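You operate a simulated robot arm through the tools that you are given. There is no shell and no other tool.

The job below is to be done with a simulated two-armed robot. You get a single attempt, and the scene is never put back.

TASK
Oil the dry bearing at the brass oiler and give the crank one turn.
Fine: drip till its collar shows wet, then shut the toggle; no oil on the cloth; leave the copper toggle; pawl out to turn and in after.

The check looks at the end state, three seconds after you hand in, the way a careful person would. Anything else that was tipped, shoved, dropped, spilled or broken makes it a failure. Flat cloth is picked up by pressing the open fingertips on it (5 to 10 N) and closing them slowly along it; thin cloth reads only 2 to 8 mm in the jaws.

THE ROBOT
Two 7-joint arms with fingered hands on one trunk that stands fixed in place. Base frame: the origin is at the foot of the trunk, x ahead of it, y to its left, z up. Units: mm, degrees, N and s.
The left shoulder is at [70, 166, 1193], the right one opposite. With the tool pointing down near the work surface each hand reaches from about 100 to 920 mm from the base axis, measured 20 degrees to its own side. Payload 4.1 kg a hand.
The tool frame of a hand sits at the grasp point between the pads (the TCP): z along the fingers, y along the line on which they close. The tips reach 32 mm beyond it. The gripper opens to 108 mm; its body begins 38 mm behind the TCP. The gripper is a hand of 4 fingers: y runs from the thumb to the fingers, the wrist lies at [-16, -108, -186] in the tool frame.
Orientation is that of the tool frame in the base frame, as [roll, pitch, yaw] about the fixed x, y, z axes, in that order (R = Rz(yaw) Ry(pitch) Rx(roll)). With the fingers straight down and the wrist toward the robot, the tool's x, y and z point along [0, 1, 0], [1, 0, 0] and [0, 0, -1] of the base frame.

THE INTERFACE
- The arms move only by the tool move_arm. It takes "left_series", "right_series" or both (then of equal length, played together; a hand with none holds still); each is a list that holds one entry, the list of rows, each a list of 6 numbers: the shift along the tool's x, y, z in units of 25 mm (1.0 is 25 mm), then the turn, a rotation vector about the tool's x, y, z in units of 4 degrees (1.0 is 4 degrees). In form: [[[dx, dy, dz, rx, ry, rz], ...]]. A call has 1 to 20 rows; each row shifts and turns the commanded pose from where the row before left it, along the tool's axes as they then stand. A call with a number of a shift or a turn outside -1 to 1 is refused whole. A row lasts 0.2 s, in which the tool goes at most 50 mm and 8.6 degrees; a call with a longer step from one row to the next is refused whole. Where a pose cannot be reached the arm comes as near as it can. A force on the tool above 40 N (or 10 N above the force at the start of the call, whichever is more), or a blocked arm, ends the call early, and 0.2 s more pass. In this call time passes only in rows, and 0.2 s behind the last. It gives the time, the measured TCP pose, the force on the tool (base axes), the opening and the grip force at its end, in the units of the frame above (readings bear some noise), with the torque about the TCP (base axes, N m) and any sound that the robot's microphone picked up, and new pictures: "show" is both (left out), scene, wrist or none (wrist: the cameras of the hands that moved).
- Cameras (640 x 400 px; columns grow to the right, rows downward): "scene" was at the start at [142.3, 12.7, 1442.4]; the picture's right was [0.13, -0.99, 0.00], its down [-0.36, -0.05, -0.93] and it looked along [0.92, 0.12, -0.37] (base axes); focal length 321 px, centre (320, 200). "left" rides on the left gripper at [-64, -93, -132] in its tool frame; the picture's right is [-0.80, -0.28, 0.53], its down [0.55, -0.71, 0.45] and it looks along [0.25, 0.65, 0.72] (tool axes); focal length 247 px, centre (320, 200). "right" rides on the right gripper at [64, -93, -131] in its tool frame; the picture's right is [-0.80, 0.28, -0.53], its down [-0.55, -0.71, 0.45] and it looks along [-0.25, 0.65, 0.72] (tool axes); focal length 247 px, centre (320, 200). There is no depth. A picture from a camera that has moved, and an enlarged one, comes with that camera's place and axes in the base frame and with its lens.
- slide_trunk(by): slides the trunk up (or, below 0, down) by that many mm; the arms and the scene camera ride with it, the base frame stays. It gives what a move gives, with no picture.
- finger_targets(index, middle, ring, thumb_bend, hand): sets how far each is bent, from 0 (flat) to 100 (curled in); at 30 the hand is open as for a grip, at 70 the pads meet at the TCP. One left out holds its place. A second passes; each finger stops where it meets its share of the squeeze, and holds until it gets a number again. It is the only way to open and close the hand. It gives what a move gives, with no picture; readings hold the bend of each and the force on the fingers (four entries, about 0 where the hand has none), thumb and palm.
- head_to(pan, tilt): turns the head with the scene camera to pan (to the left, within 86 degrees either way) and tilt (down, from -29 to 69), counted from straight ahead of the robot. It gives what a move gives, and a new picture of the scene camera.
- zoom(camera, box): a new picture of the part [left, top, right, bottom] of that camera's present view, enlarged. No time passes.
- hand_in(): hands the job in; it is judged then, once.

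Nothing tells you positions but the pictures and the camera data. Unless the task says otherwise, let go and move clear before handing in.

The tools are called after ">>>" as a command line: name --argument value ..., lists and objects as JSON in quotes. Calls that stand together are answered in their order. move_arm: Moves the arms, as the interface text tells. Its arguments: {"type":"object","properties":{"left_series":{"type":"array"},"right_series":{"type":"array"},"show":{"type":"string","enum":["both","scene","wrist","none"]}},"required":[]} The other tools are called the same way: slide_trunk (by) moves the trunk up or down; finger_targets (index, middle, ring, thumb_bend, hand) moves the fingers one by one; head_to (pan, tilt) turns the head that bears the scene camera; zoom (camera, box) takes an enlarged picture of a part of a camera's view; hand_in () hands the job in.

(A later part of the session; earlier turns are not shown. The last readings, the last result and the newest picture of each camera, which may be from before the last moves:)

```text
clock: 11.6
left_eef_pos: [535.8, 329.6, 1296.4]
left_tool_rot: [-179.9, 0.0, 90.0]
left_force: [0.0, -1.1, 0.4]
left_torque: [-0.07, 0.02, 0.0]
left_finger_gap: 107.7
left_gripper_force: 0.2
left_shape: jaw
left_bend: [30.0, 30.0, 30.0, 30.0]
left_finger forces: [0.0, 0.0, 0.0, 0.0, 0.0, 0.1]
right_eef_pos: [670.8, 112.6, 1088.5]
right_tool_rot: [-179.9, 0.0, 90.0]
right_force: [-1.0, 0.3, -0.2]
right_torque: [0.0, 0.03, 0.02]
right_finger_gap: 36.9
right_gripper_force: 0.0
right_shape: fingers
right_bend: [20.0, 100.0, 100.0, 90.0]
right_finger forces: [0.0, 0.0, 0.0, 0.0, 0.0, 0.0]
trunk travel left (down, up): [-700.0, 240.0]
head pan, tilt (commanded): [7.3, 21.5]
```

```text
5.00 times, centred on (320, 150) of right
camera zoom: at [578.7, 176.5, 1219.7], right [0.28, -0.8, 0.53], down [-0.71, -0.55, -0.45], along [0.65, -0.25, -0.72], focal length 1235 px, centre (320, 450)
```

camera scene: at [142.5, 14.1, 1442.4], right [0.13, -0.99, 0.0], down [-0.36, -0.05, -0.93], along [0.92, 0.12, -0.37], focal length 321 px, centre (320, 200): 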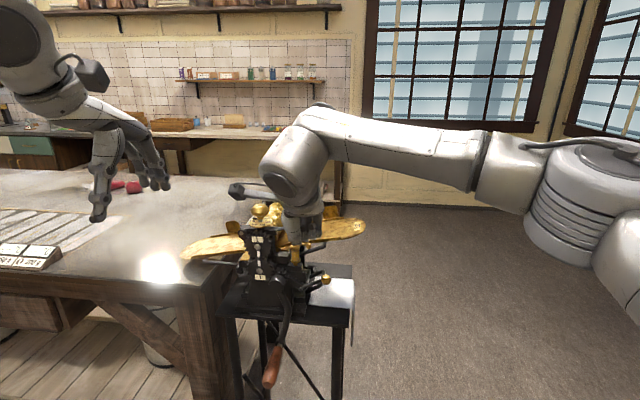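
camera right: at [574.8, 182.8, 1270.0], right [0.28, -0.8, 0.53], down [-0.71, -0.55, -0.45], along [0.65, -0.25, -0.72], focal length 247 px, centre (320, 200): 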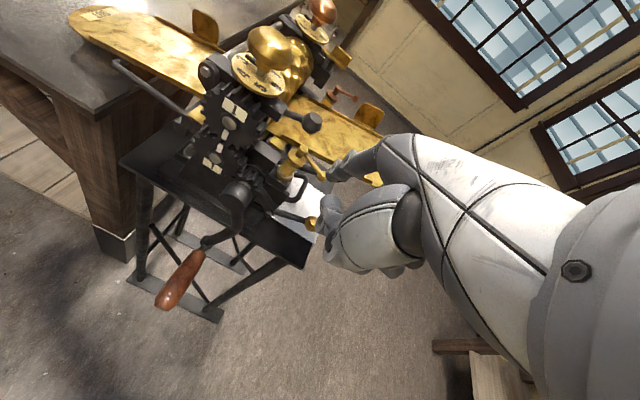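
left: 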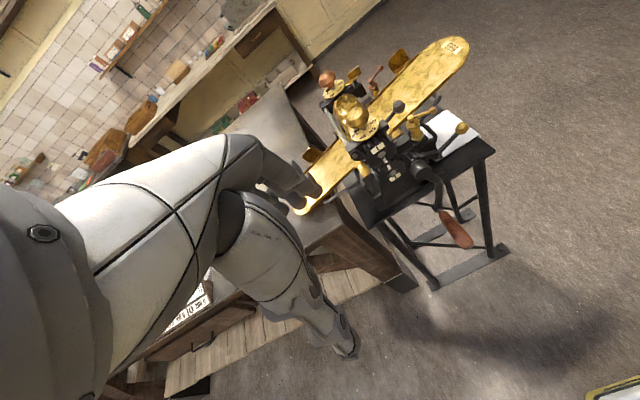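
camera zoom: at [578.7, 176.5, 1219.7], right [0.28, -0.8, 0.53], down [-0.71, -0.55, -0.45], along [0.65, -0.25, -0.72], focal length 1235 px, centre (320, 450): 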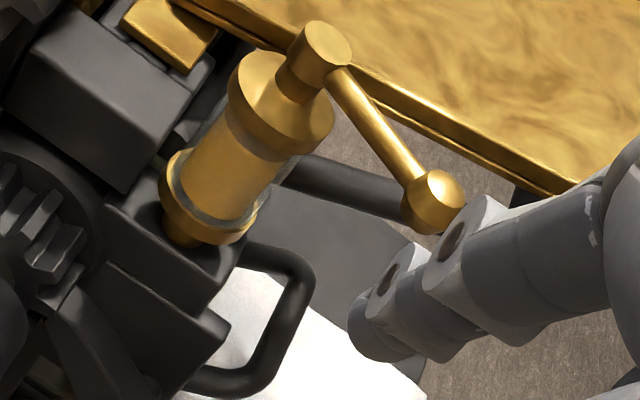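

>>> move_arm --right_series '[[[0.2, 0.4, 0, 0, 0, 0], [0, 0.2, 0, 0, 0, 0]]]' --show "none"

>>> zoom --camera "left" --box '[405, 80, 465, 128]'

>>> zoom --camera "right" --box '[270, 110, 370, 190]'

```text
clock: 12.2
left_eef_pos: [534.9, 328.3, 1297.2]
left_tool_rot: [-180.0, 0.0, 90.1]
left_force: [-0.6, -0.6, 0.1]
left_torque: [-0.02, 0.0, -0.03]
left_finger_gap: 107.4
left_gripper_force: 0.1
left_shape: jaw
left_bend: [30.0, 30.0, 30.0, 30.0]
left_finger forces: [0.1, 0.1, 0.0, 0.1, 0.0, 0.0]
right_eef_pos: [685.8, 119.7, 1088.6]
right_tool_rot: [-180.0, 0.0, 90.0]
right_force: [0.6, -0.1, 0.9]
right_torque: [0.0, 0.03, 0.02]
right_finger_gap: 36.5
right_gripper_force: 0.0
right_shape: fingers
right_bend: [20.0, 100.0, 100.0, 90.0]
right_finger forces: [0.0, 0.0, 0.0, 0.0, 0.0, 0.0]
trunk travel left (down, up): [-700.0, 240.0]
head pan, tilt (commanded): [7.3, 21.5]
```

```text
8.33 times, centred on (435, 104) of left
camera zoom: at [440.9, 263.3, 1427.6], right [-0.28, -0.8, -0.53], down [-0.71, 0.55, -0.45], along [0.65, 0.25, -0.72], focal length 2058 px, centre (-638, 1000)
```

zoom: 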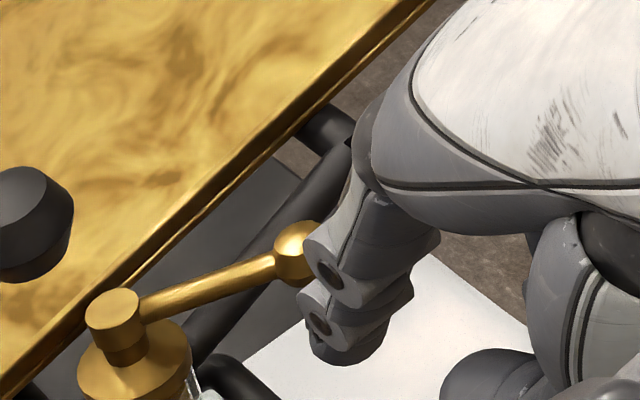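

```text
5.00 times, centred on (320, 150) of right
camera zoom: at [593.4, 182.8, 1219.7], right [0.28, -0.8, 0.53], down [-0.71, -0.55, -0.45], along [0.65, -0.25, -0.72], focal length 1235 px, centre (320, 450)
```

zoom: 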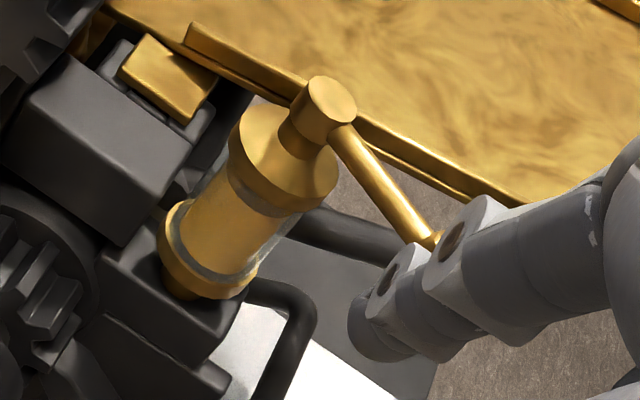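

The finger is now in front of the ball at its height. Pushing on in small steps.

>>> move_arm --right_series '[[[0, 0.2, 0, 0, 0, 0], [0, 0.2, 0, 0, 0, 0]]]' --show "none"

>>> zoom --camera "left" --box '[405, 80, 465, 128]'

>>> zoom --camera "right" --box '[270, 110, 370, 190]'

```text
clock: 12.8
left_eef_pos: [534.4, 329.5, 1296.7]
left_tool_rot: [180.0, 0.0, 90.0]
left_force: [-0.5, -0.8, -0.4]
left_torque: [0.0, 0.0, 0.0]
left_finger_gap: 107.5
left_gripper_force: 0.1
left_shape: jaw
left_bend: [30.0, 30.0, 30.0, 30.0]
left_finger forces: [0.0, 0.0, 0.0, 0.1, 0.1, 0.1]
right_eef_pos: [694.9, 119.0, 1089.1]
right_tool_rot: [-180.0, 0.0, 90.0]
right_force: [-0.5, 0.6, 0.0]
right_torque: [0.0, 0.01, 0.0]
right_finger_gap: 36.6
right_gripper_force: 0.0
right_shape: fingers
right_bend: [20.0, 100.0, 100.0, 90.0]
right_finger forces: [0.0, 0.1, 0.0, 0.1, 0.1, 0.0]
trunk travel left (down, up): [-700.0, 240.0]
head pan, tilt (commanded): [7.3, 21.5]
```

```text
8.33 times, centred on (435, 104) of left
camera zoom: at [440.6, 263.3, 1427.8], right [-0.28, -0.8, -0.53], down [-0.71, 0.55, -0.45], along [0.65, 0.25, -0.72], focal length 2058 px, centre (-638, 1000)
```

zoom: 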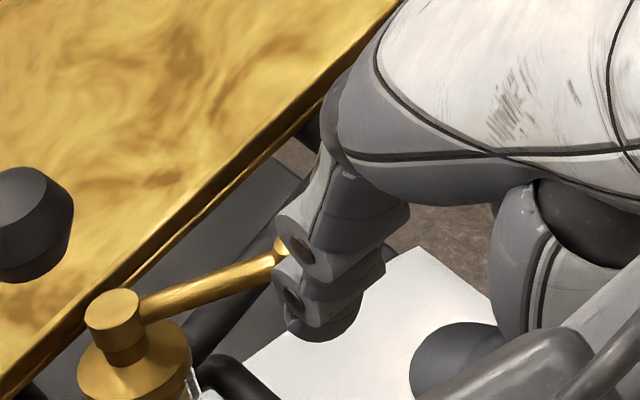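

```text
5.00 times, centred on (320, 150) of right
camera zoom: at [602.7, 182.5, 1220.0], right [0.28, -0.8, 0.53], down [-0.71, -0.55, -0.45], along [0.65, -0.25, -0.72], focal length 1235 px, centre (320, 450)
```

zoom: 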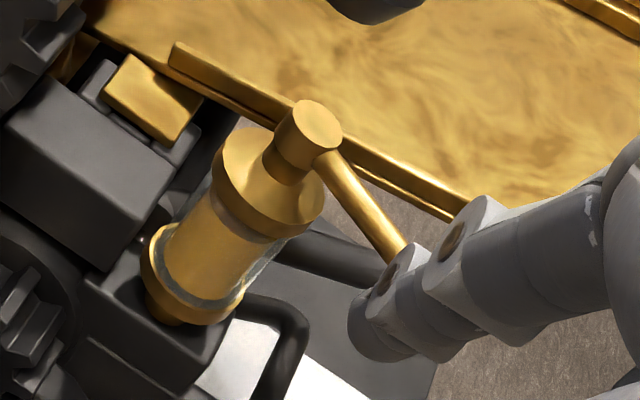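

>>> move_arm --right_series '[[[0, 0.2, 0, 0, 0, 0], [0, 0.2, 0, 0, 0, 0]]]' --show "none"

>>> zoom --camera "left" --box '[405, 80, 465, 128]'

>>> zoom --camera "right" --box '[270, 110, 370, 190]'

```text
clock: 13.4
left_eef_pos: [532.9, 329.2, 1297.4]
left_tool_rot: [-179.9, 0.0, 90.0]
left_force: [0.4, 0.3, 0.3]
left_torque: [0.0, 0.01, 0.02]
left_finger_gap: 107.5
left_gripper_force: 0.1
left_shape: jaw
left_bend: [30.0, 30.0, 30.0, 30.0]
left_finger forces: [0.0, 0.1, 0.1, 0.0, 0.1, 0.1]
right_eef_pos: [704.0, 119.1, 1089.7]
right_tool_rot: [179.9, 0.0, 90.0]
right_force: [-0.3, 0.3, -0.1]
right_torque: [0.0, 0.0, -0.01]
right_finger_gap: 36.3
right_gripper_force: 0.3
right_shape: fingers
right_bend: [20.0, 100.0, 100.0, 90.0]
right_finger forces: [0.2, 0.0, 0.0, 0.0, 0.0, 0.0]
trunk travel left (down, up): [-700.0, 240.0]
head pan, tilt (commanded): [7.3, 21.5]
```

```text
8.33 times, centred on (435, 104) of left
camera zoom: at [440.4, 263.5, 1427.8], right [-0.28, -0.8, -0.53], down [-0.71, 0.55, -0.45], along [0.65, 0.25, -0.72], focal length 2058 px, centre (-638, 1000)
```

zoom: 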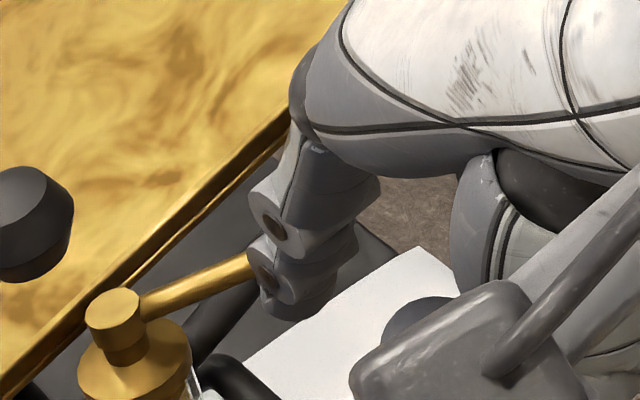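

```text
5.00 times, centred on (320, 150) of right
camera zoom: at [612.1, 182.6, 1220.2], right [0.28, -0.8, 0.53], down [-0.71, -0.55, -0.45], along [0.65, -0.25, -0.72], focal length 1235 px, centre (320, 450)
```

zoom: 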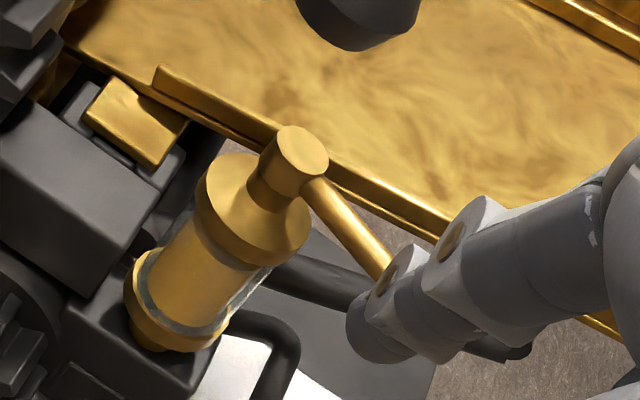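

The lever seems to have begun to swing slightly with almost no force. I'll keep pushing in small steps.

>>> move_arm --right_series '[[[0, 0.3, 0, 0, 0, 0], [0, 0.3, 0, 0, 0, 0]]]' --show "none"

>>> zoom --camera "left" --box '[395, 80, 455, 128]'

>>> zoom --camera "right" --box '[270, 110, 370, 190]'

```text
clock: 14.0
left_eef_pos: [534.7, 328.6, 1297.7]
left_tool_rot: [180.0, 0.0, 90.0]
left_force: [0.3, 0.2, -0.3]
left_torque: [-0.01, 0.02, 0.01]
left_finger_gap: 107.8
left_gripper_force: 0.0
left_shape: jaw
left_bend: [30.0, 30.0, 30.0, 30.0]
left_finger forces: [0.0, 0.0, 0.0, 0.0, 0.1, 0.1]
right_eef_pos: [720.8, 120.2, 1089.5]
right_tool_rot: [-180.0, 0.0, 90.0]
right_force: [0.2, 1.1, 1.8]
right_torque: [-0.01, -0.04, -0.01]
right_finger_gap: 36.2
right_gripper_force: 0.1
right_shape: fingers
right_bend: [20.0, 100.0, 100.0, 90.0]
right_finger forces: [0.5, 0.0, 0.1, 0.1, 0.0, 0.0]
trunk travel left (down, up): [-700.0, 240.0]
head pan, tilt (commanded): [7.3, 21.5]
```

```text
8.33 times, centred on (425, 104) of left
camera zoom: at [440.6, 263.4, 1427.7], right [-0.28, -0.8, -0.53], down [-0.71, 0.55, -0.45], along [0.65, 0.25, -0.72], focal length 2058 px, centre (-555, 1000)
```

zoom: 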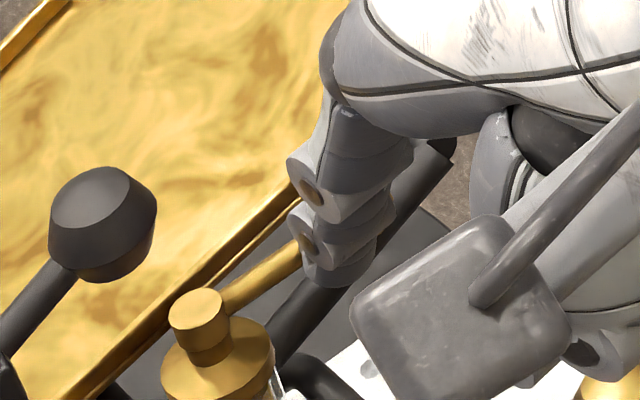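

```text
5.00 times, centred on (320, 150) of right
camera zoom: at [627.7, 183.1, 1220.4], right [0.28, -0.8, 0.53], down [-0.71, -0.55, -0.45], along [0.65, -0.25, -0.72], focal length 1235 px, centre (320, 450)
```

zoom: 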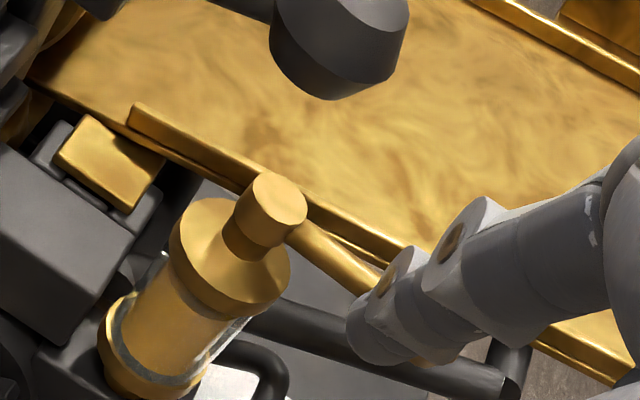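

The toggle is swinging freely (to +x). I'll check the sight glass and collar for oil before going further.

>>> zoom --camera "right" --box '[240, 130, 320, 230]'

>>> zoom --camera "left" --box '[385, 100, 445, 160]'

>>> zoom --camera "scene" --box '[265, 240, 325, 290]'

```text
4.00 times, centred on (280, 180) of right
camera zoom: at [627.7, 183.1, 1220.4], right [0.28, -0.8, 0.53], down [-0.71, -0.55, -0.45], along [0.65, -0.25, -0.72], focal length 988 px, centre (480, 280)
```

zoom: 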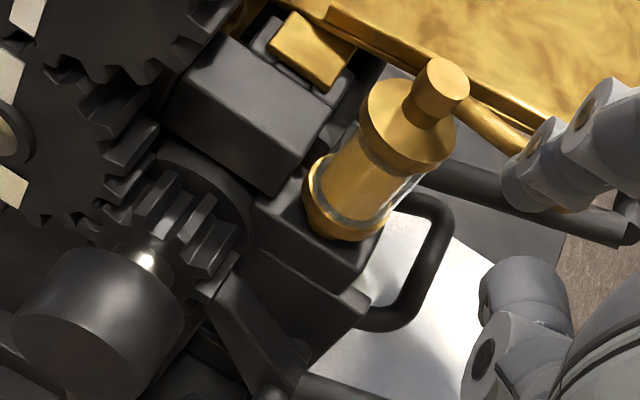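

```text
6.67 times, centred on (415, 130) of left
camera zoom: at [440.6, 263.4, 1427.7], right [-0.28, -0.8, -0.53], down [-0.71, 0.55, -0.45], along [0.65, 0.25, -0.72], focal length 1646 px, centre (-313, 667)
```

zoom: 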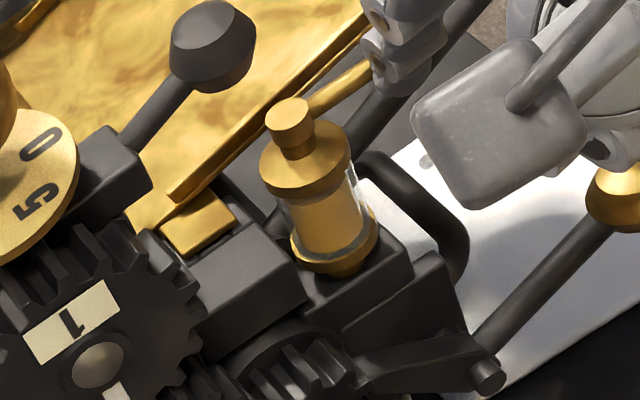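

```text
8.00 times, centred on (295, 265) of scene
camera zoom: at [142.5, 12.7, 1442.4], right [0.13, -0.99, 0.0], down [-0.36, -0.05, -0.93], along [0.92, 0.12, -0.37], focal length 2570 px, centre (520, -320)
```

zoom: 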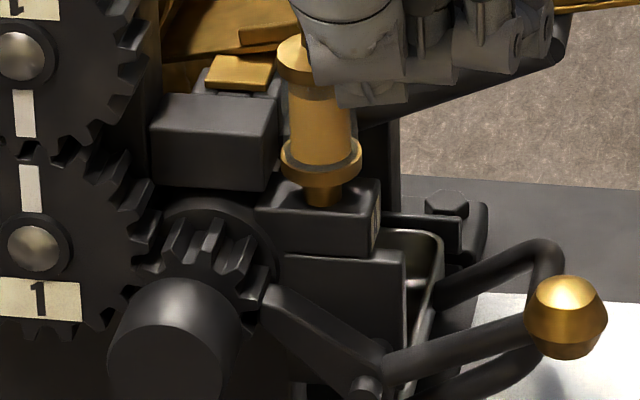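

>>> move_arm --right_series '[[[0, 0.25, 0, 0, 0, 0], [0, 0.25, 0, 0, 0, 0]]]' --show "none"

>>> zoom --camera "left" --box '[385, 80, 455, 160]'

>>> zoom --camera "right" --box '[270, 110, 370, 190]'

>>> zoom --camera "scene" --box '[265, 240, 325, 290]'

```text
clock: 14.6
left_eef_pos: [535.6, 327.3, 1297.9]
left_tool_rot: [-180.0, 0.0, 90.0]
left_force: [0.5, 0.2, 0.5]
left_torque: [0.0, -0.03, 0.01]
left_finger_gap: 107.6
left_gripper_force: 0.1
left_shape: jaw
left_bend: [30.0, 30.0, 30.0, 30.0]
left_finger forces: [0.0, 0.1, 0.0, 0.0, 0.0, 0.1]
right_eef_pos: [733.9, 120.6, 1091.0]
right_tool_rot: [-179.9, -0.1, 90.0]
right_force: [0.4, -0.7, -0.1]
right_torque: [0.05, 0.02, -0.01]
right_finger_gap: 36.2
right_gripper_force: 0.1
right_shape: fingers
right_bend: [20.0, 100.0, 100.0, 90.0]
right_finger forces: [0.6, 0.0, 0.0, 0.0, 0.0, 0.0]
trunk travel left (down, up): [-700.0, 240.0]
head pan, tilt (commanded): [7.3, 21.5]
```

```text
5.00 times, centred on (420, 120) of left
camera zoom: at [440.6, 263.6, 1427.7], right [-0.28, -0.8, -0.53], down [-0.71, 0.55, -0.45], along [0.65, 0.25, -0.72], focal length 1235 px, centre (-180, 600)
```

zoom: 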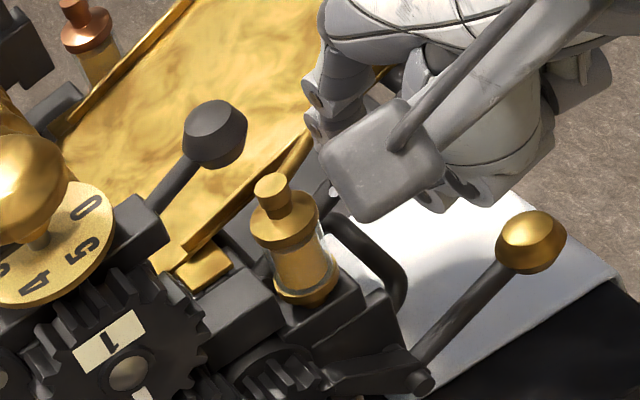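

```text
5.00 times, centred on (320, 150) of right
camera zoom: at [641.4, 184.1, 1220.4], right [0.28, -0.8, 0.53], down [-0.71, -0.55, -0.45], along [0.65, -0.25, -0.72], focal length 1235 px, centre (320, 450)
```

zoom: 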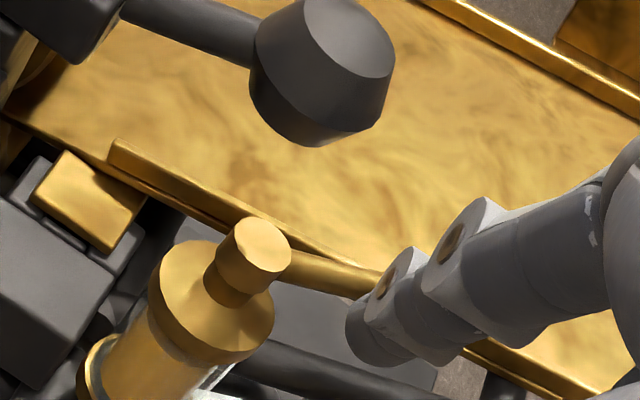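

```text
8.00 times, centred on (295, 265) of scene
camera zoom: at [142.5, 12.9, 1442.3], right [0.13, -0.99, 0.0], down [-0.36, -0.05, -0.93], along [0.92, 0.12, -0.37], focal length 2570 px, centre (520, -320)
```

zoom: 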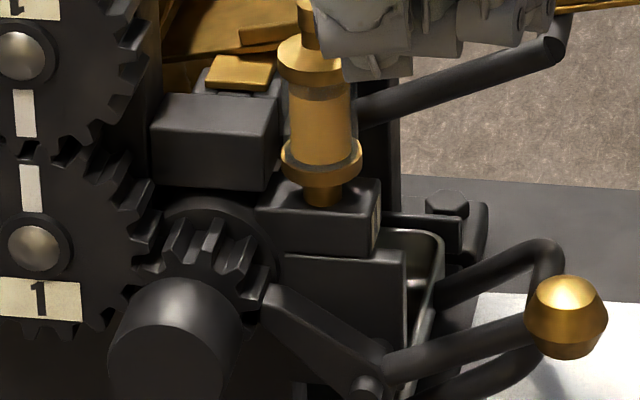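

>>> move_arm --right_series '[[[0, 0.2, 0, 0, 0, 0], [0, 0.2, 0, 0, 0, 0]]]' --show "none"

>>> zoom --camera "right" --box '[250, 110, 370, 230]'

>>> zoom --camera "scene" --box '[265, 240, 325, 290]'

>>> zoom --camera "left" --box '[385, 80, 455, 160]'

```text
clock: 15.2
left_eef_pos: [534.2, 328.9, 1297.7]
left_tool_rot: [-180.0, 0.0, 89.9]
left_force: [0.2, 0.3, -0.9]
left_torque: [0.04, 0.0, 0.0]
left_finger_gap: 107.5
left_gripper_force: 0.0
left_shape: jaw
left_bend: [30.0, 30.0, 30.0, 30.0]
left_finger forces: [0.0, 0.0, 0.0, 0.0, 0.0, 0.0]
right_eef_pos: [742.8, 121.2, 1089.6]
right_tool_rot: [179.9, 0.0, 90.0]
right_force: [-3.7, -2.5, 0.0]
right_torque: [-0.05, 0.08, -0.07]
right_finger_gap: 32.7
right_gripper_force: 1.9
right_shape: fingers
right_bend: [22.0, 100.0, 100.0, 90.0]
right_finger forces: [4.1, 0.1, 0.0, 0.0, 0.0, 0.0]
trunk travel left (down, up): [-700.0, 240.0]
head pan, tilt (commanded): [7.3, 21.5]
```

```text
3.33 times, centred on (310, 170) of right
camera zoom: at [650.1, 184.3, 1220.5], right [0.28, -0.8, 0.53], down [-0.71, -0.55, -0.45], along [0.65, -0.25, -0.72], focal length 823 px, centre (353, 300)
```

zoom: 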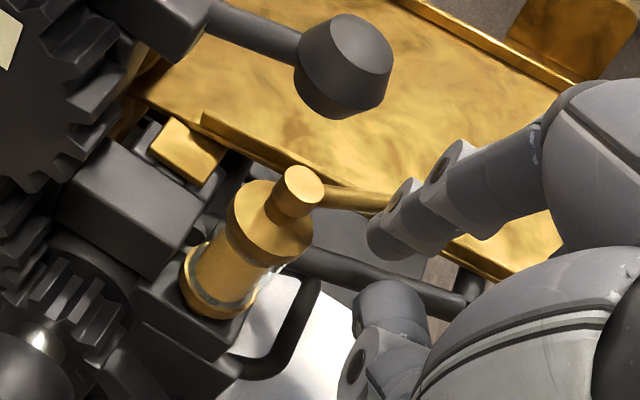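

```text
8.00 times, centred on (295, 265) of scene
camera zoom: at [141.4, 12.3, 1442.5], right [0.13, -0.99, 0.0], down [-0.36, -0.05, -0.93], along [0.92, 0.12, -0.37], focal length 2570 px, centre (520, -320)
```

zoom: 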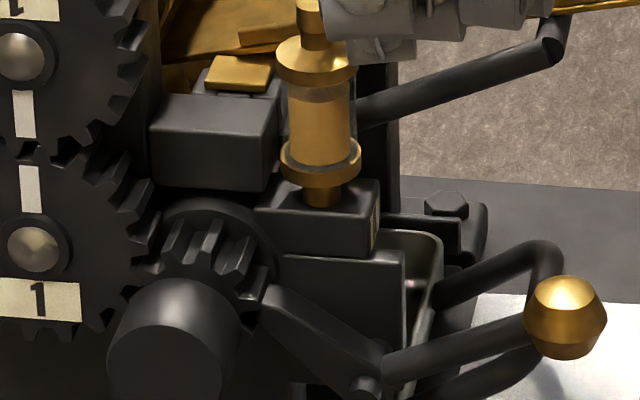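

```text
5.00 times, centred on (420, 120) of left
camera zoom: at [439.5, 263.0, 1428.2], right [-0.28, -0.8, -0.53], down [-0.71, 0.55, -0.45], along [0.65, 0.25, -0.72], focal length 1235 px, centre (-180, 600)
```

zoom: 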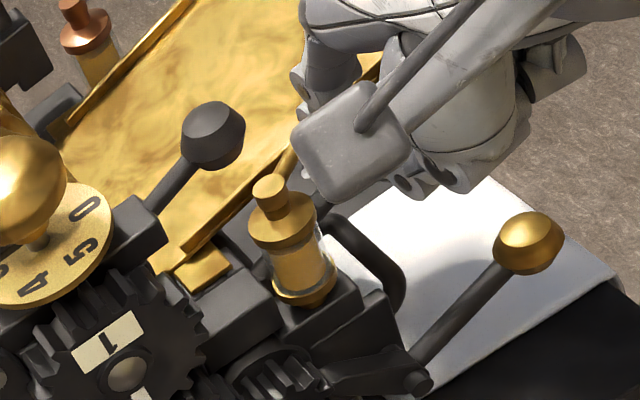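

I feel a stop now (about 4 N) after roughly 60° of swing. I'll lift the finger off and look at the toggle and collar.

>>> move_arm --right_series '[[[0, -0.3, 0, 0, 0, 0], [0, -0.4, -0.8, 0, 0, 0], [0, -0.8, -0.4, 0, 0, 0]]]' --show "none"

>>> zoom --camera "right" --box '[230, 90, 370, 230]'

>>> zoom --camera "scene" --box '[265, 240, 325, 290]'

>>> zoom --camera "left" --box '[385, 80, 455, 160]'

```text
clock: 16.0
left_eef_pos: [534.3, 327.3, 1298.4]
left_tool_rot: [-180.0, 0.0, 90.0]
left_force: [-0.2, -0.3, -0.2]
left_torque: [-0.03, -0.02, 0.01]
left_finger_gap: 107.7
left_gripper_force: 0.0
left_shape: jaw
left_bend: [30.0, 30.0, 30.0, 30.0]
left_finger forces: [0.1, 0.0, 0.1, 0.0, 0.0, 0.0]
right_eef_pos: [703.9, 121.8, 1120.9]
right_tool_rot: [-179.9, 0.0, 89.9]
right_force: [0.4, -0.6, 1.2]
right_torque: [-0.01, -0.03, 0.02]
right_finger_gap: 36.4
right_gripper_force: 0.1
right_shape: fingers
right_bend: [20.0, 100.0, 100.0, 90.0]
right_finger forces: [0.1, 0.0, 0.0, 0.0, 0.1, 0.1]
trunk travel left (down, up): [-700.0, 240.0]
head pan, tilt (commanded): [7.3, 21.5]
```

```text
2.86 times, centred on (300, 160) of right
camera zoom: at [612.2, 185.2, 1252.6], right [0.28, -0.8, 0.53], down [-0.71, -0.55, -0.45], along [0.65, -0.25, -0.72], focal length 706 px, centre (377, 314)
```

zoom: 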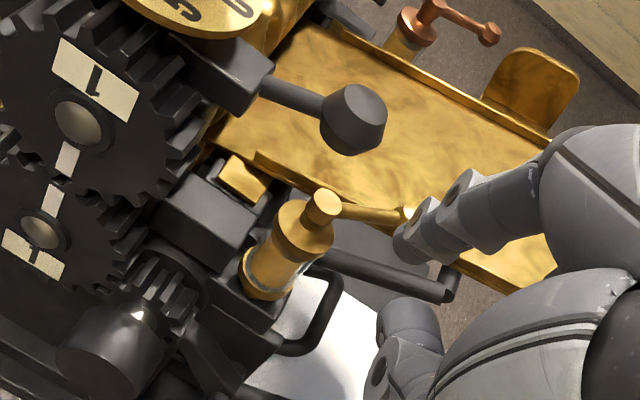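

```text
8.00 times, centred on (295, 265) of scene
camera zoom: at [141.5, 12.6, 1442.5], right [0.13, -0.99, 0.0], down [-0.36, -0.05, -0.93], along [0.92, 0.12, -0.37], focal length 2570 px, centre (520, -320)
```

zoom: 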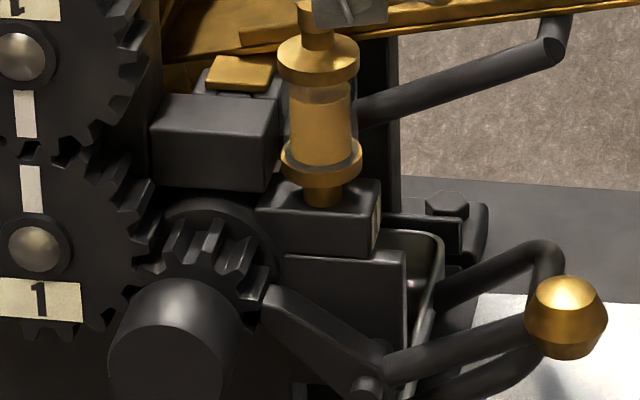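

```text
5.00 times, centred on (420, 120) of left
camera zoom: at [439.6, 263.3, 1428.1], right [-0.28, -0.8, -0.53], down [-0.71, 0.55, -0.45], along [0.65, 0.25, -0.72], focal length 1235 px, centre (-180, 600)
```

zoom: 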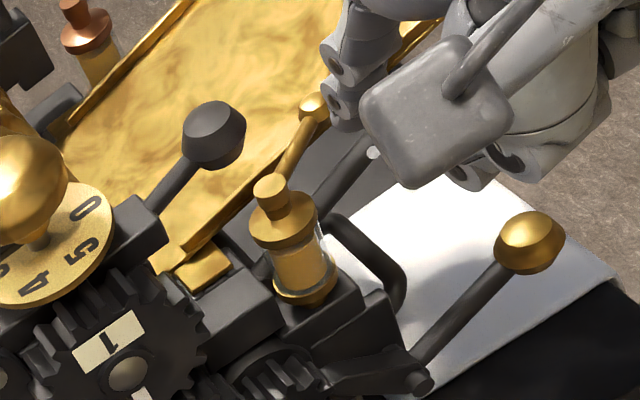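

The toggle stays where I left it, and the oil level in the sight glass has begun to drop, so it is dripping. I'll look closely at the collar now (no time passes).

>>> zoom --camera "scene" --box '[272, 245, 312, 275]'

>>> zoom --camera "right" --box '[250, 150, 340, 220]'

>>> zoom --camera "left" --box '[405, 115, 455, 155]'

```text
13.33 times, centred on (292, 260) of scene
camera zoom: at [141.5, 12.6, 1442.5], right [0.13, -0.99, 0.0], down [-0.36, -0.05, -0.93], along [0.92, 0.12, -0.37], focal length 4284 px, centre (693, -600)
```

zoom: 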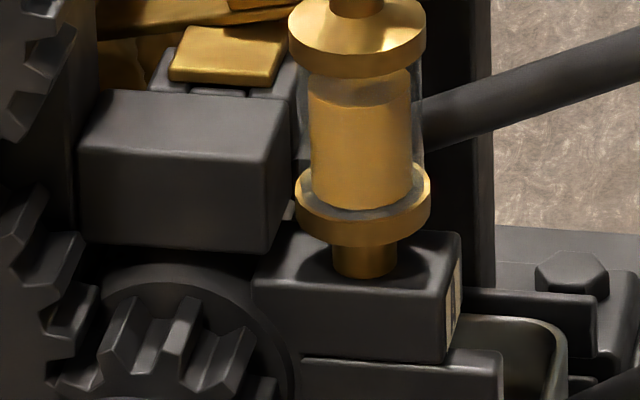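

```text
5.71 times, centred on (295, 185) of right
camera zoom: at [612.2, 185.2, 1252.6], right [0.28, -0.8, 0.53], down [-0.71, -0.55, -0.45], along [0.65, -0.25, -0.72], focal length 1411 px, centre (463, 286)
```

zoom: 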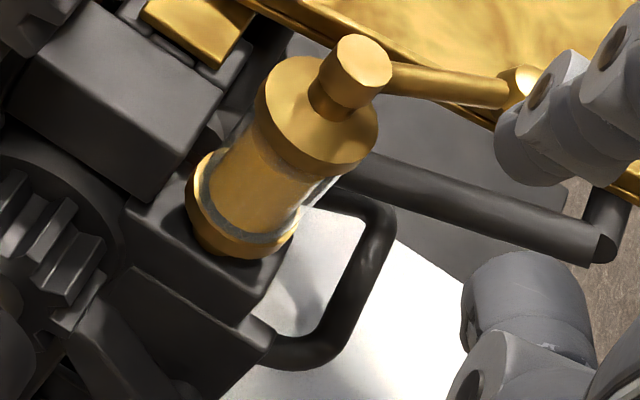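

```text
10.00 times, centred on (430, 135) of left
camera zoom: at [439.6, 263.3, 1428.1], right [-0.28, -0.8, -0.53], down [-0.71, 0.55, -0.45], along [0.65, 0.25, -0.72], focal length 2470 px, centre (-780, 850)
```

zoom: 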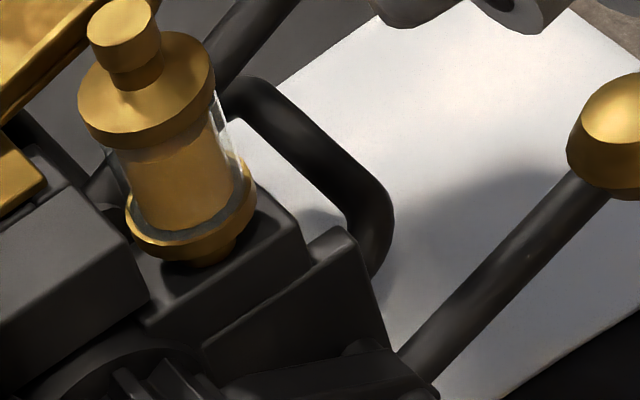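

>>> zoom --camera "scene" --box '[285, 255, 305, 270]'

>>> zoom --camera "scene" --box '[272, 260, 300, 281]'

>>> zoom --camera "left" --box '[412, 132, 436, 150]'

>>> zoom --camera "right" --box '[268, 172, 308, 202]'

```text
16.00 times, centred on (295, 262) of scene
camera zoom: at [141.5, 12.6, 1442.5], right [0.13, -0.99, 0.0], down [-0.36, -0.05, -0.93], along [0.92, 0.12, -0.37], focal length 5141 px, centre (720, -800)
```

zoom: 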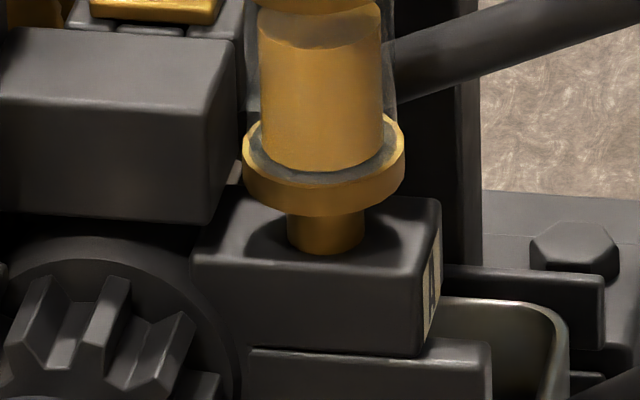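

```text
16.00 times, centred on (286, 270) of scene
camera zoom: at [141.5, 12.6, 1442.5], right [0.13, -0.99, 0.0], down [-0.36, -0.05, -0.93], along [0.92, 0.12, -0.37], focal length 5141 px, centre (864, -928)
```

zoom: 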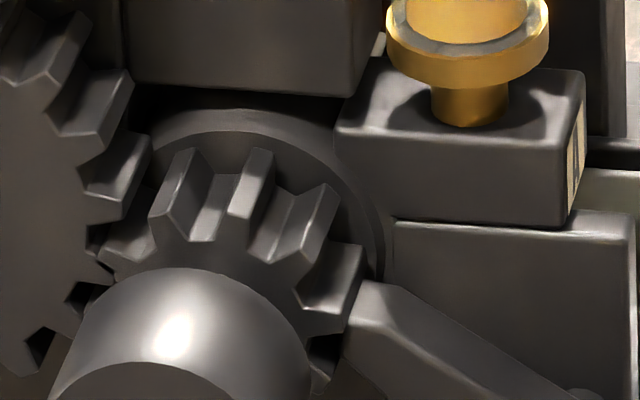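

```text
16.00 times, centred on (424, 141) of left
camera zoom: at [439.6, 263.3, 1428.1], right [-0.28, -0.8, -0.53], down [-0.71, 0.55, -0.45], along [0.65, 0.25, -0.72], focal length 3952 px, centre (-1344, 1144)
```

zoom: 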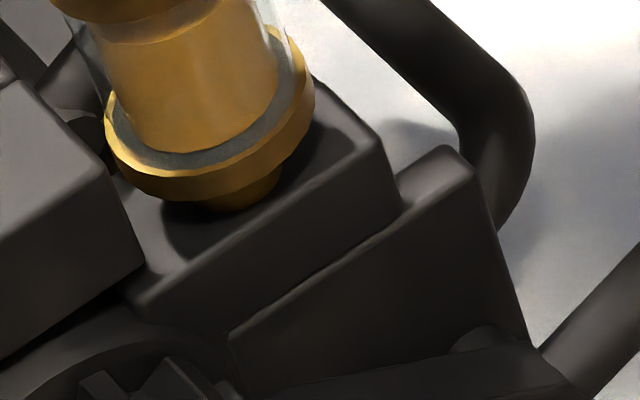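

```text
13.33 times, centred on (288, 187) of right
camera zoom: at [612.2, 185.2, 1252.6], right [0.28, -0.8, 0.53], down [-0.71, -0.55, -0.45], along [0.65, -0.25, -0.72], focal length 3293 px, centre (747, 373)
```

zoom: 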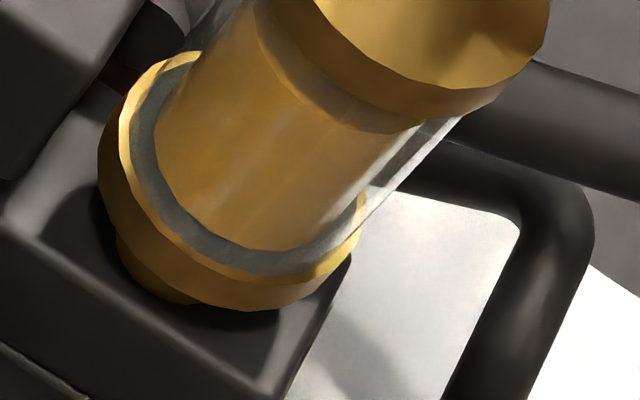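

No clear wetting on the collar disc yet (the dark ring round the neck looks like the oiler's shadow). While it drips I'll crook the index a little and carry it over to the far side of the toggle ball, ready to shut it.

>>> finger_targets --hand "right" --index 35

>>> zoom --camera "scene" --box '[272, 248, 312, 278]'

>>> zoom --camera "right" --box '[240, 110, 360, 220]'

```text
clock: 17.0
left_eef_pos: [535.1, 328.3, 1298.7]
left_tool_rot: [180.0, 0.0, 90.0]
left_force: [-0.5, -0.5, -0.5]
left_torque: [-0.01, -0.02, -0.01]
left_finger_gap: 107.4
left_gripper_force: 0.1
left_shape: jaw
left_bend: [30.0, 30.0, 30.0, 30.0]
left_finger forces: [0.0, 0.0, 0.0, 0.0, 0.0, 0.0]
right_eef_pos: [705.8, 121.7, 1121.1]
right_tool_rot: [180.0, -0.1, 90.0]
right_force: [0.3, -1.0, -0.3]
right_torque: [0.0, 0.02, -0.03]
right_finger_gap: 21.8
right_gripper_force: 0.1
right_shape: fingers
right_bend: [35.0, 100.0, 100.0, 90.0]
right_finger forces: [0.1, 0.0, 0.0, 0.0, 0.0, 0.0]
trunk travel left (down, up): [-700.0, 240.0]
head pan, tilt (commanded): [7.3, 21.5]
```

```text
13.33 times, centred on (292, 263) of scene
camera zoom: at [142.2, 12.8, 1442.4], right [0.13, -0.99, 0.0], down [-0.36, -0.05, -0.93], along [0.92, 0.12, -0.37], focal length 4284 px, centre (693, -640)
```

zoom: 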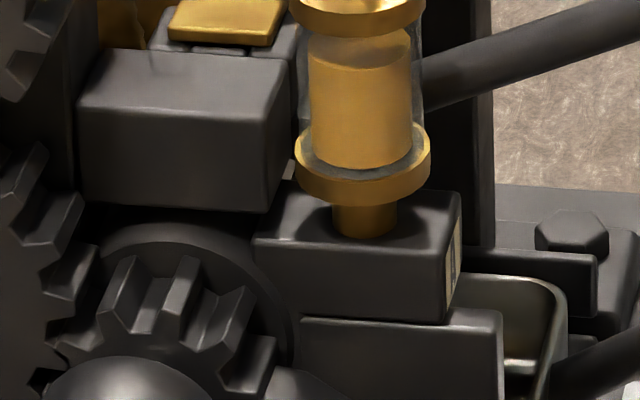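

```text
3.64 times, centred on (300, 165) of right
camera zoom: at [612.9, 185.5, 1252.0], right [0.28, -0.8, 0.53], down [-0.71, -0.55, -0.45], along [0.65, -0.25, -0.72], focal length 898 px, centre (393, 327)
```

zoom: 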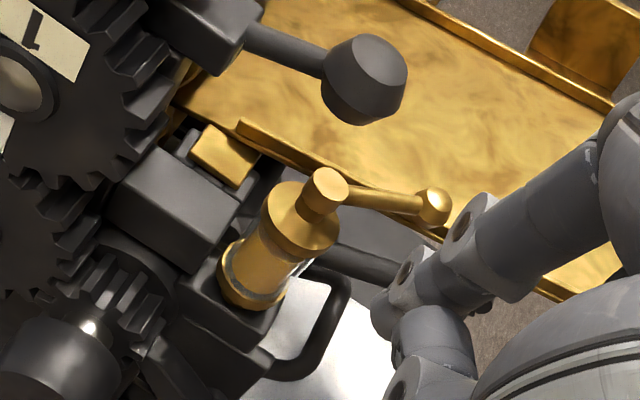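

The ball is now at about [828, 125, 1072]. I'll go up and over to its far side.

>>> move_arm --right_series '[[[-0.2, 0.8, -0.9, 0, 0, 0], [0, 0.98, 0, 0, 0, 0], [0, 0.98, 0, 0, 0, 0]]]' --show "none"

>>> zoom --camera "right" --box '[230, 110, 370, 230]'

>>> zoom --camera "left" --box '[370, 50, 480, 150]'

>>> zoom --camera "scene" --box '[262, 228, 322, 278]'

```text
clock: 17.8
left_eef_pos: [535.3, 329.4, 1296.4]
left_tool_rot: [-179.9, 0.1, 90.0]
left_force: [-0.3, 0.1, 0.4]
left_torque: [0.0, -0.02, -0.01]
left_finger_gap: 107.5
left_gripper_force: 0.1
left_shape: jaw
left_bend: [30.0, 30.0, 30.0, 30.0]
left_finger forces: [0.1, 0.1, 0.1, 0.0, 0.0, 0.0]
right_eef_pos: [775.6, 117.0, 1140.5]
right_tool_rot: [-180.0, 0.0, 90.0]
right_force: [-0.4, 0.7, 0.0]
right_torque: [-0.01, 0.02, -0.01]
right_finger_gap: 21.9
right_gripper_force: 0.1
right_shape: fingers
right_bend: [35.0, 100.0, 100.0, 90.0]
right_finger forces: [0.0, 0.0, 0.0, 0.0, 0.0, 0.0]
trunk travel left (down, up): [-700.0, 240.0]
head pan, tilt (commanded): [7.3, 21.5]
```

```text
3.33 times, centred on (300, 170) of right
camera zoom: at [683.1, 181.1, 1270.8], right [0.28, -0.8, 0.53], down [-0.71, -0.55, -0.45], along [0.65, -0.25, -0.72], focal length 823 px, centre (387, 300)
```

zoom: 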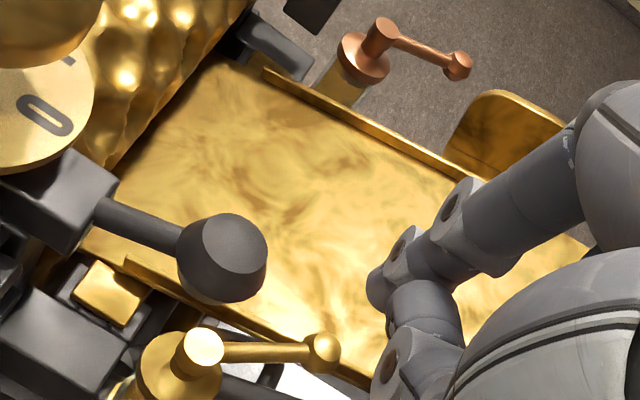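

```text
4.00 times, centred on (425, 100) of left
camera zoom: at [441.2, 264.3, 1427.3], right [-0.28, -0.8, -0.53], down [-0.71, 0.55, -0.45], along [0.65, 0.25, -0.72], focal length 988 px, centre (-100, 600)
```

zoom: 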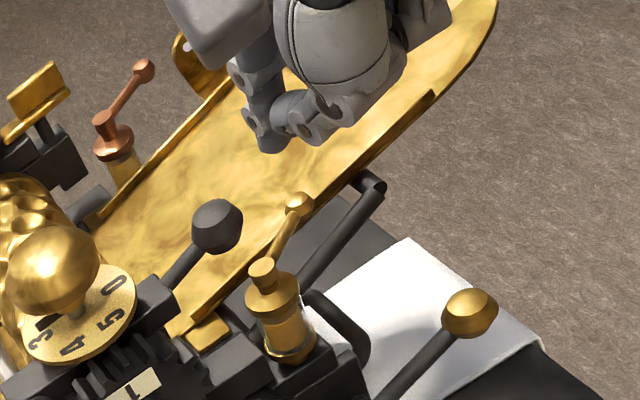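

```text
8.00 times, centred on (292, 253) of scene
camera zoom: at [143.1, 13.6, 1442.3], right [0.13, -0.99, 0.0], down [-0.36, -0.05, -0.93], along [0.92, 0.12, -0.37], focal length 2570 px, centre (544, -224)
```

zoom: 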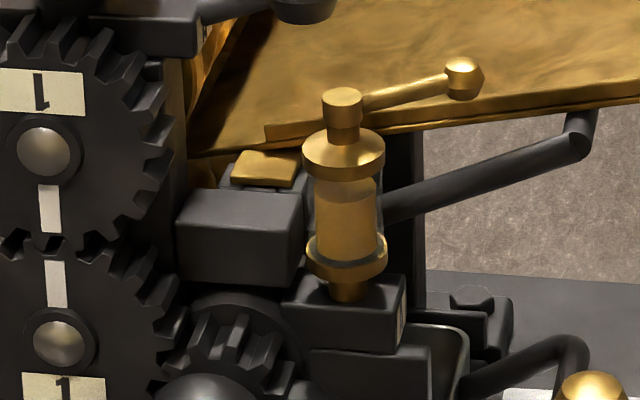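

>>> zoom --camera "scene" --box '[272, 256, 304, 280]'

>>> zoom --camera "left" --box '[395, 130, 435, 165]'

```text
16.00 times, centred on (288, 268) of scene
camera zoom: at [143.1, 13.6, 1442.3], right [0.13, -0.99, 0.0], down [-0.36, -0.05, -0.93], along [0.92, 0.12, -0.37], focal length 5141 px, centre (832, -888)
```

zoom: 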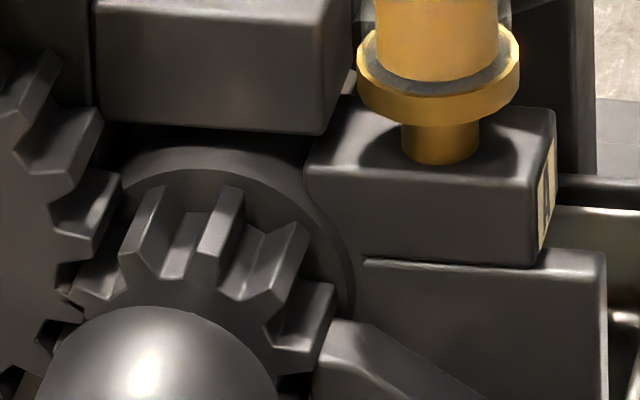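

```text
11.43 times, centred on (415, 148) of left
camera zoom: at [441.2, 264.3, 1427.3], right [-0.28, -0.8, -0.53], down [-0.71, 0.55, -0.45], along [0.65, 0.25, -0.72], focal length 2823 px, centre (-766, 800)
```

zoom: 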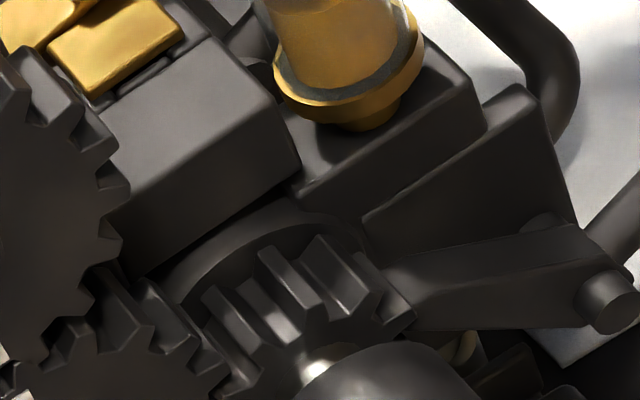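

The collar disc still looks matte. I'll lower the crooked finger behind the ball, ready to pull it shut.

>>> move_arm --right_series '[[[-0.2, 0.5, 0, 0, 0, 0], [0, 0, 0.7, 0, 0, 0], [0, 0, 0.7, 0, 0, 0]]]' --show "none"

>>> zoom --camera "right" --box '[230, 110, 370, 230]'

>>> zoom --camera "left" --box '[370, 50, 480, 150]'

>>> zoom --camera "scene" --box '[262, 228, 322, 278]'

>>> zoom --camera "scene" --box '[272, 256, 304, 280]'

```text
clock: 18.6
left_eef_pos: [534.6, 328.7, 1297.4]
left_tool_rot: [-180.0, 0.0, 90.0]
left_force: [-0.4, -0.1, 0.1]
left_torque: [0.0, -0.04, 0.0]
left_finger_gap: 107.7
left_gripper_force: 0.1
left_shape: jaw
left_bend: [30.0, 30.0, 30.0, 30.0]
left_finger forces: [0.0, 0.0, 0.0, 0.1, 0.0, 0.1]
right_eef_pos: [787.7, 110.2, 1108.5]
right_tool_rot: [-180.0, 0.0, 89.9]
right_force: [0.7, 0.9, 0.5]
right_torque: [-0.02, 0.02, 0.01]
right_finger_gap: 22.0
right_gripper_force: 0.1
right_shape: fingers
right_bend: [35.0, 100.0, 100.0, 90.0]
right_finger forces: [0.0, 0.0, 0.0, 0.0, 0.0, 0.0]
trunk travel left (down, up): [-700.0, 240.0]
head pan, tilt (commanded): [7.3, 21.5]
```

```text
3.33 times, centred on (300, 170) of right
camera zoom: at [695.2, 174.2, 1239.5], right [0.28, -0.8, 0.53], down [-0.71, -0.55, -0.45], along [0.65, -0.25, -0.72], focal length 823 px, centre (387, 300)
```

zoom: 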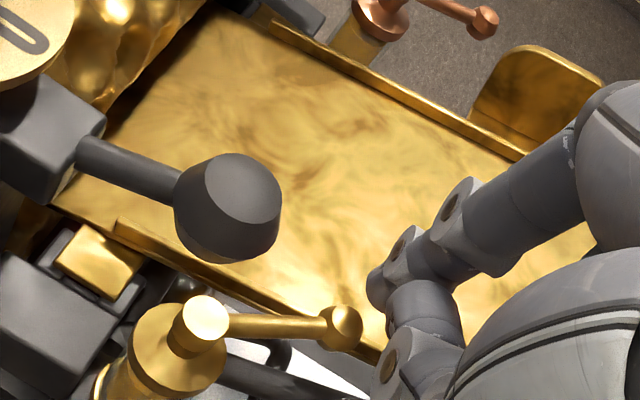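

```text
4.00 times, centred on (425, 100) of left
camera zoom: at [440.5, 263.2, 1427.9], right [-0.28, -0.8, -0.53], down [-0.71, 0.55, -0.45], along [0.65, 0.25, -0.72], focal length 988 px, centre (-100, 600)
```

zoom: 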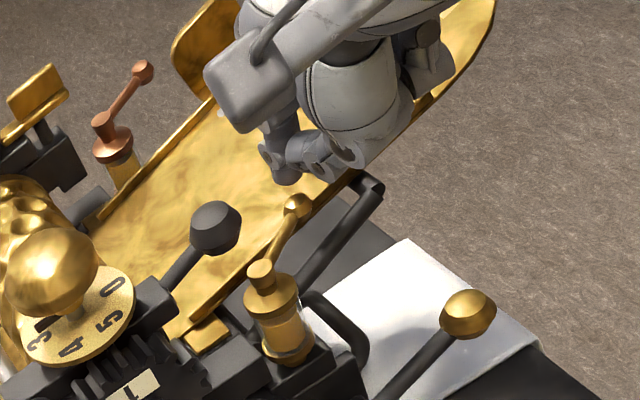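

```text
8.00 times, centred on (292, 253) of scene
camera zoom: at [142.4, 12.5, 1442.4], right [0.13, -0.99, 0.0], down [-0.36, -0.05, -0.93], along [0.92, 0.12, -0.37], focal length 2570 px, centre (544, -224)
```

zoom: 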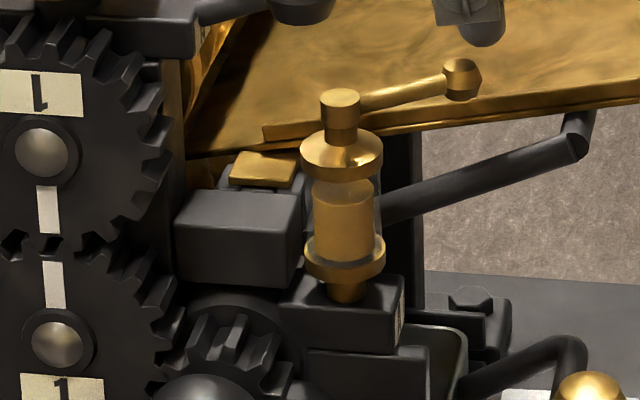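

```text
16.00 times, centred on (288, 268) of scene
camera zoom: at [142.4, 12.5, 1442.4], right [0.13, -0.99, 0.0], down [-0.36, -0.05, -0.93], along [0.92, 0.12, -0.37], focal length 5141 px, centre (832, -888)
```

zoom: 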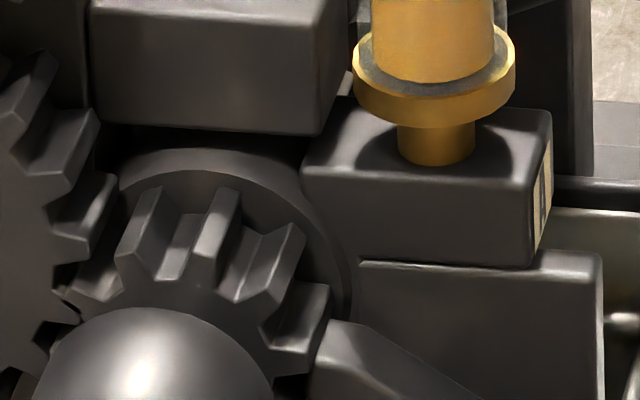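

The finger is in place behind the ball (tip about [850, 122, 1067]). The oil level drops slowly; I'll wait in short steps, watching the collar.

>>> move_arm --right_series '[[[0, 0, 0.12, 0, 0, 0], [0, 0, 0, 0, 0, 0], [0, 0, 0, 0, 0, 0]]]' --show "none"

>>> zoom --camera "scene" --box '[272, 244, 312, 280]'

>>> zoom --camera "left" --box '[395, 125, 445, 165]'

```text
clock: 19.4
left_eef_pos: [534.3, 328.1, 1298.0]
left_tool_rot: [-179.9, 0.0, 90.0]
left_force: [-0.6, -0.7, 0.1]
left_torque: [-0.05, -0.02, -0.02]
left_finger_gap: 107.6
left_gripper_force: 0.0
left_shape: jaw
left_bend: [30.0, 30.0, 30.0, 30.0]
left_finger forces: [0.0, 0.0, 0.1, 0.0, 0.0, 0.1]
right_eef_pos: [788.4, 110.4, 1104.5]
right_tool_rot: [-180.0, -0.1, 90.0]
right_force: [0.8, 0.2, -0.5]
right_torque: [-0.03, 0.02, 0.05]
right_finger_gap: 22.0
right_gripper_force: 0.0
right_shape: fingers
right_bend: [35.0, 100.0, 100.0, 90.0]
right_finger forces: [0.0, 0.0, 0.0, 0.0, 0.0, 0.1]
trunk travel left (down, up): [-700.0, 240.0]
head pan, tilt (commanded): [7.3, 21.5]
```

```text
11.11 times, centred on (292, 262) of scene
camera zoom: at [142.3, 12.9, 1442.4], right [0.13, -0.99, 0.0], down [-0.36, -0.05, -0.93], along [0.92, 0.12, -0.37], focal length 3570 px, centre (631, -489)
```

zoom: 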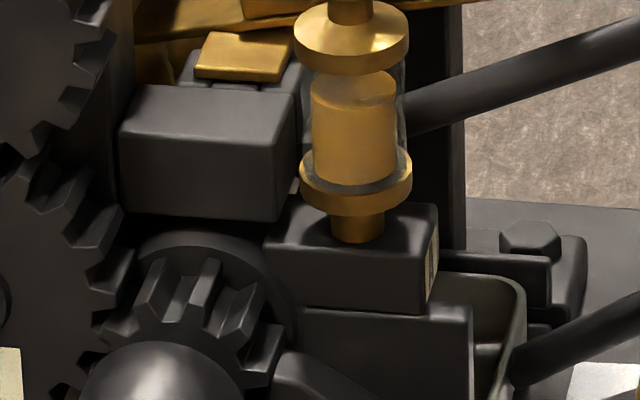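

```text
10.00 times, centred on (420, 145) of left
camera zoom: at [440.4, 263.6, 1427.8], right [-0.28, -0.8, -0.53], down [-0.71, 0.55, -0.45], along [0.65, 0.25, -0.72], focal length 2470 px, centre (-680, 750)
```

zoom: 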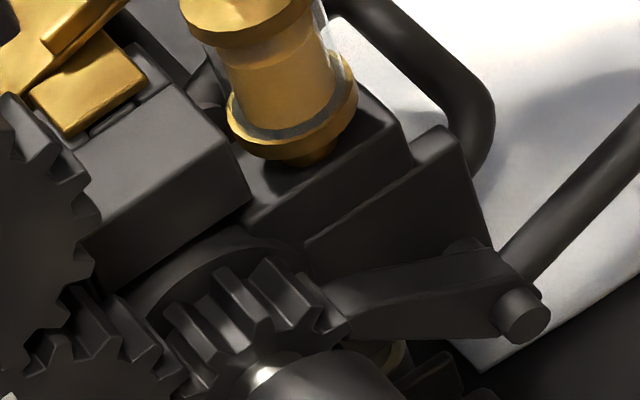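

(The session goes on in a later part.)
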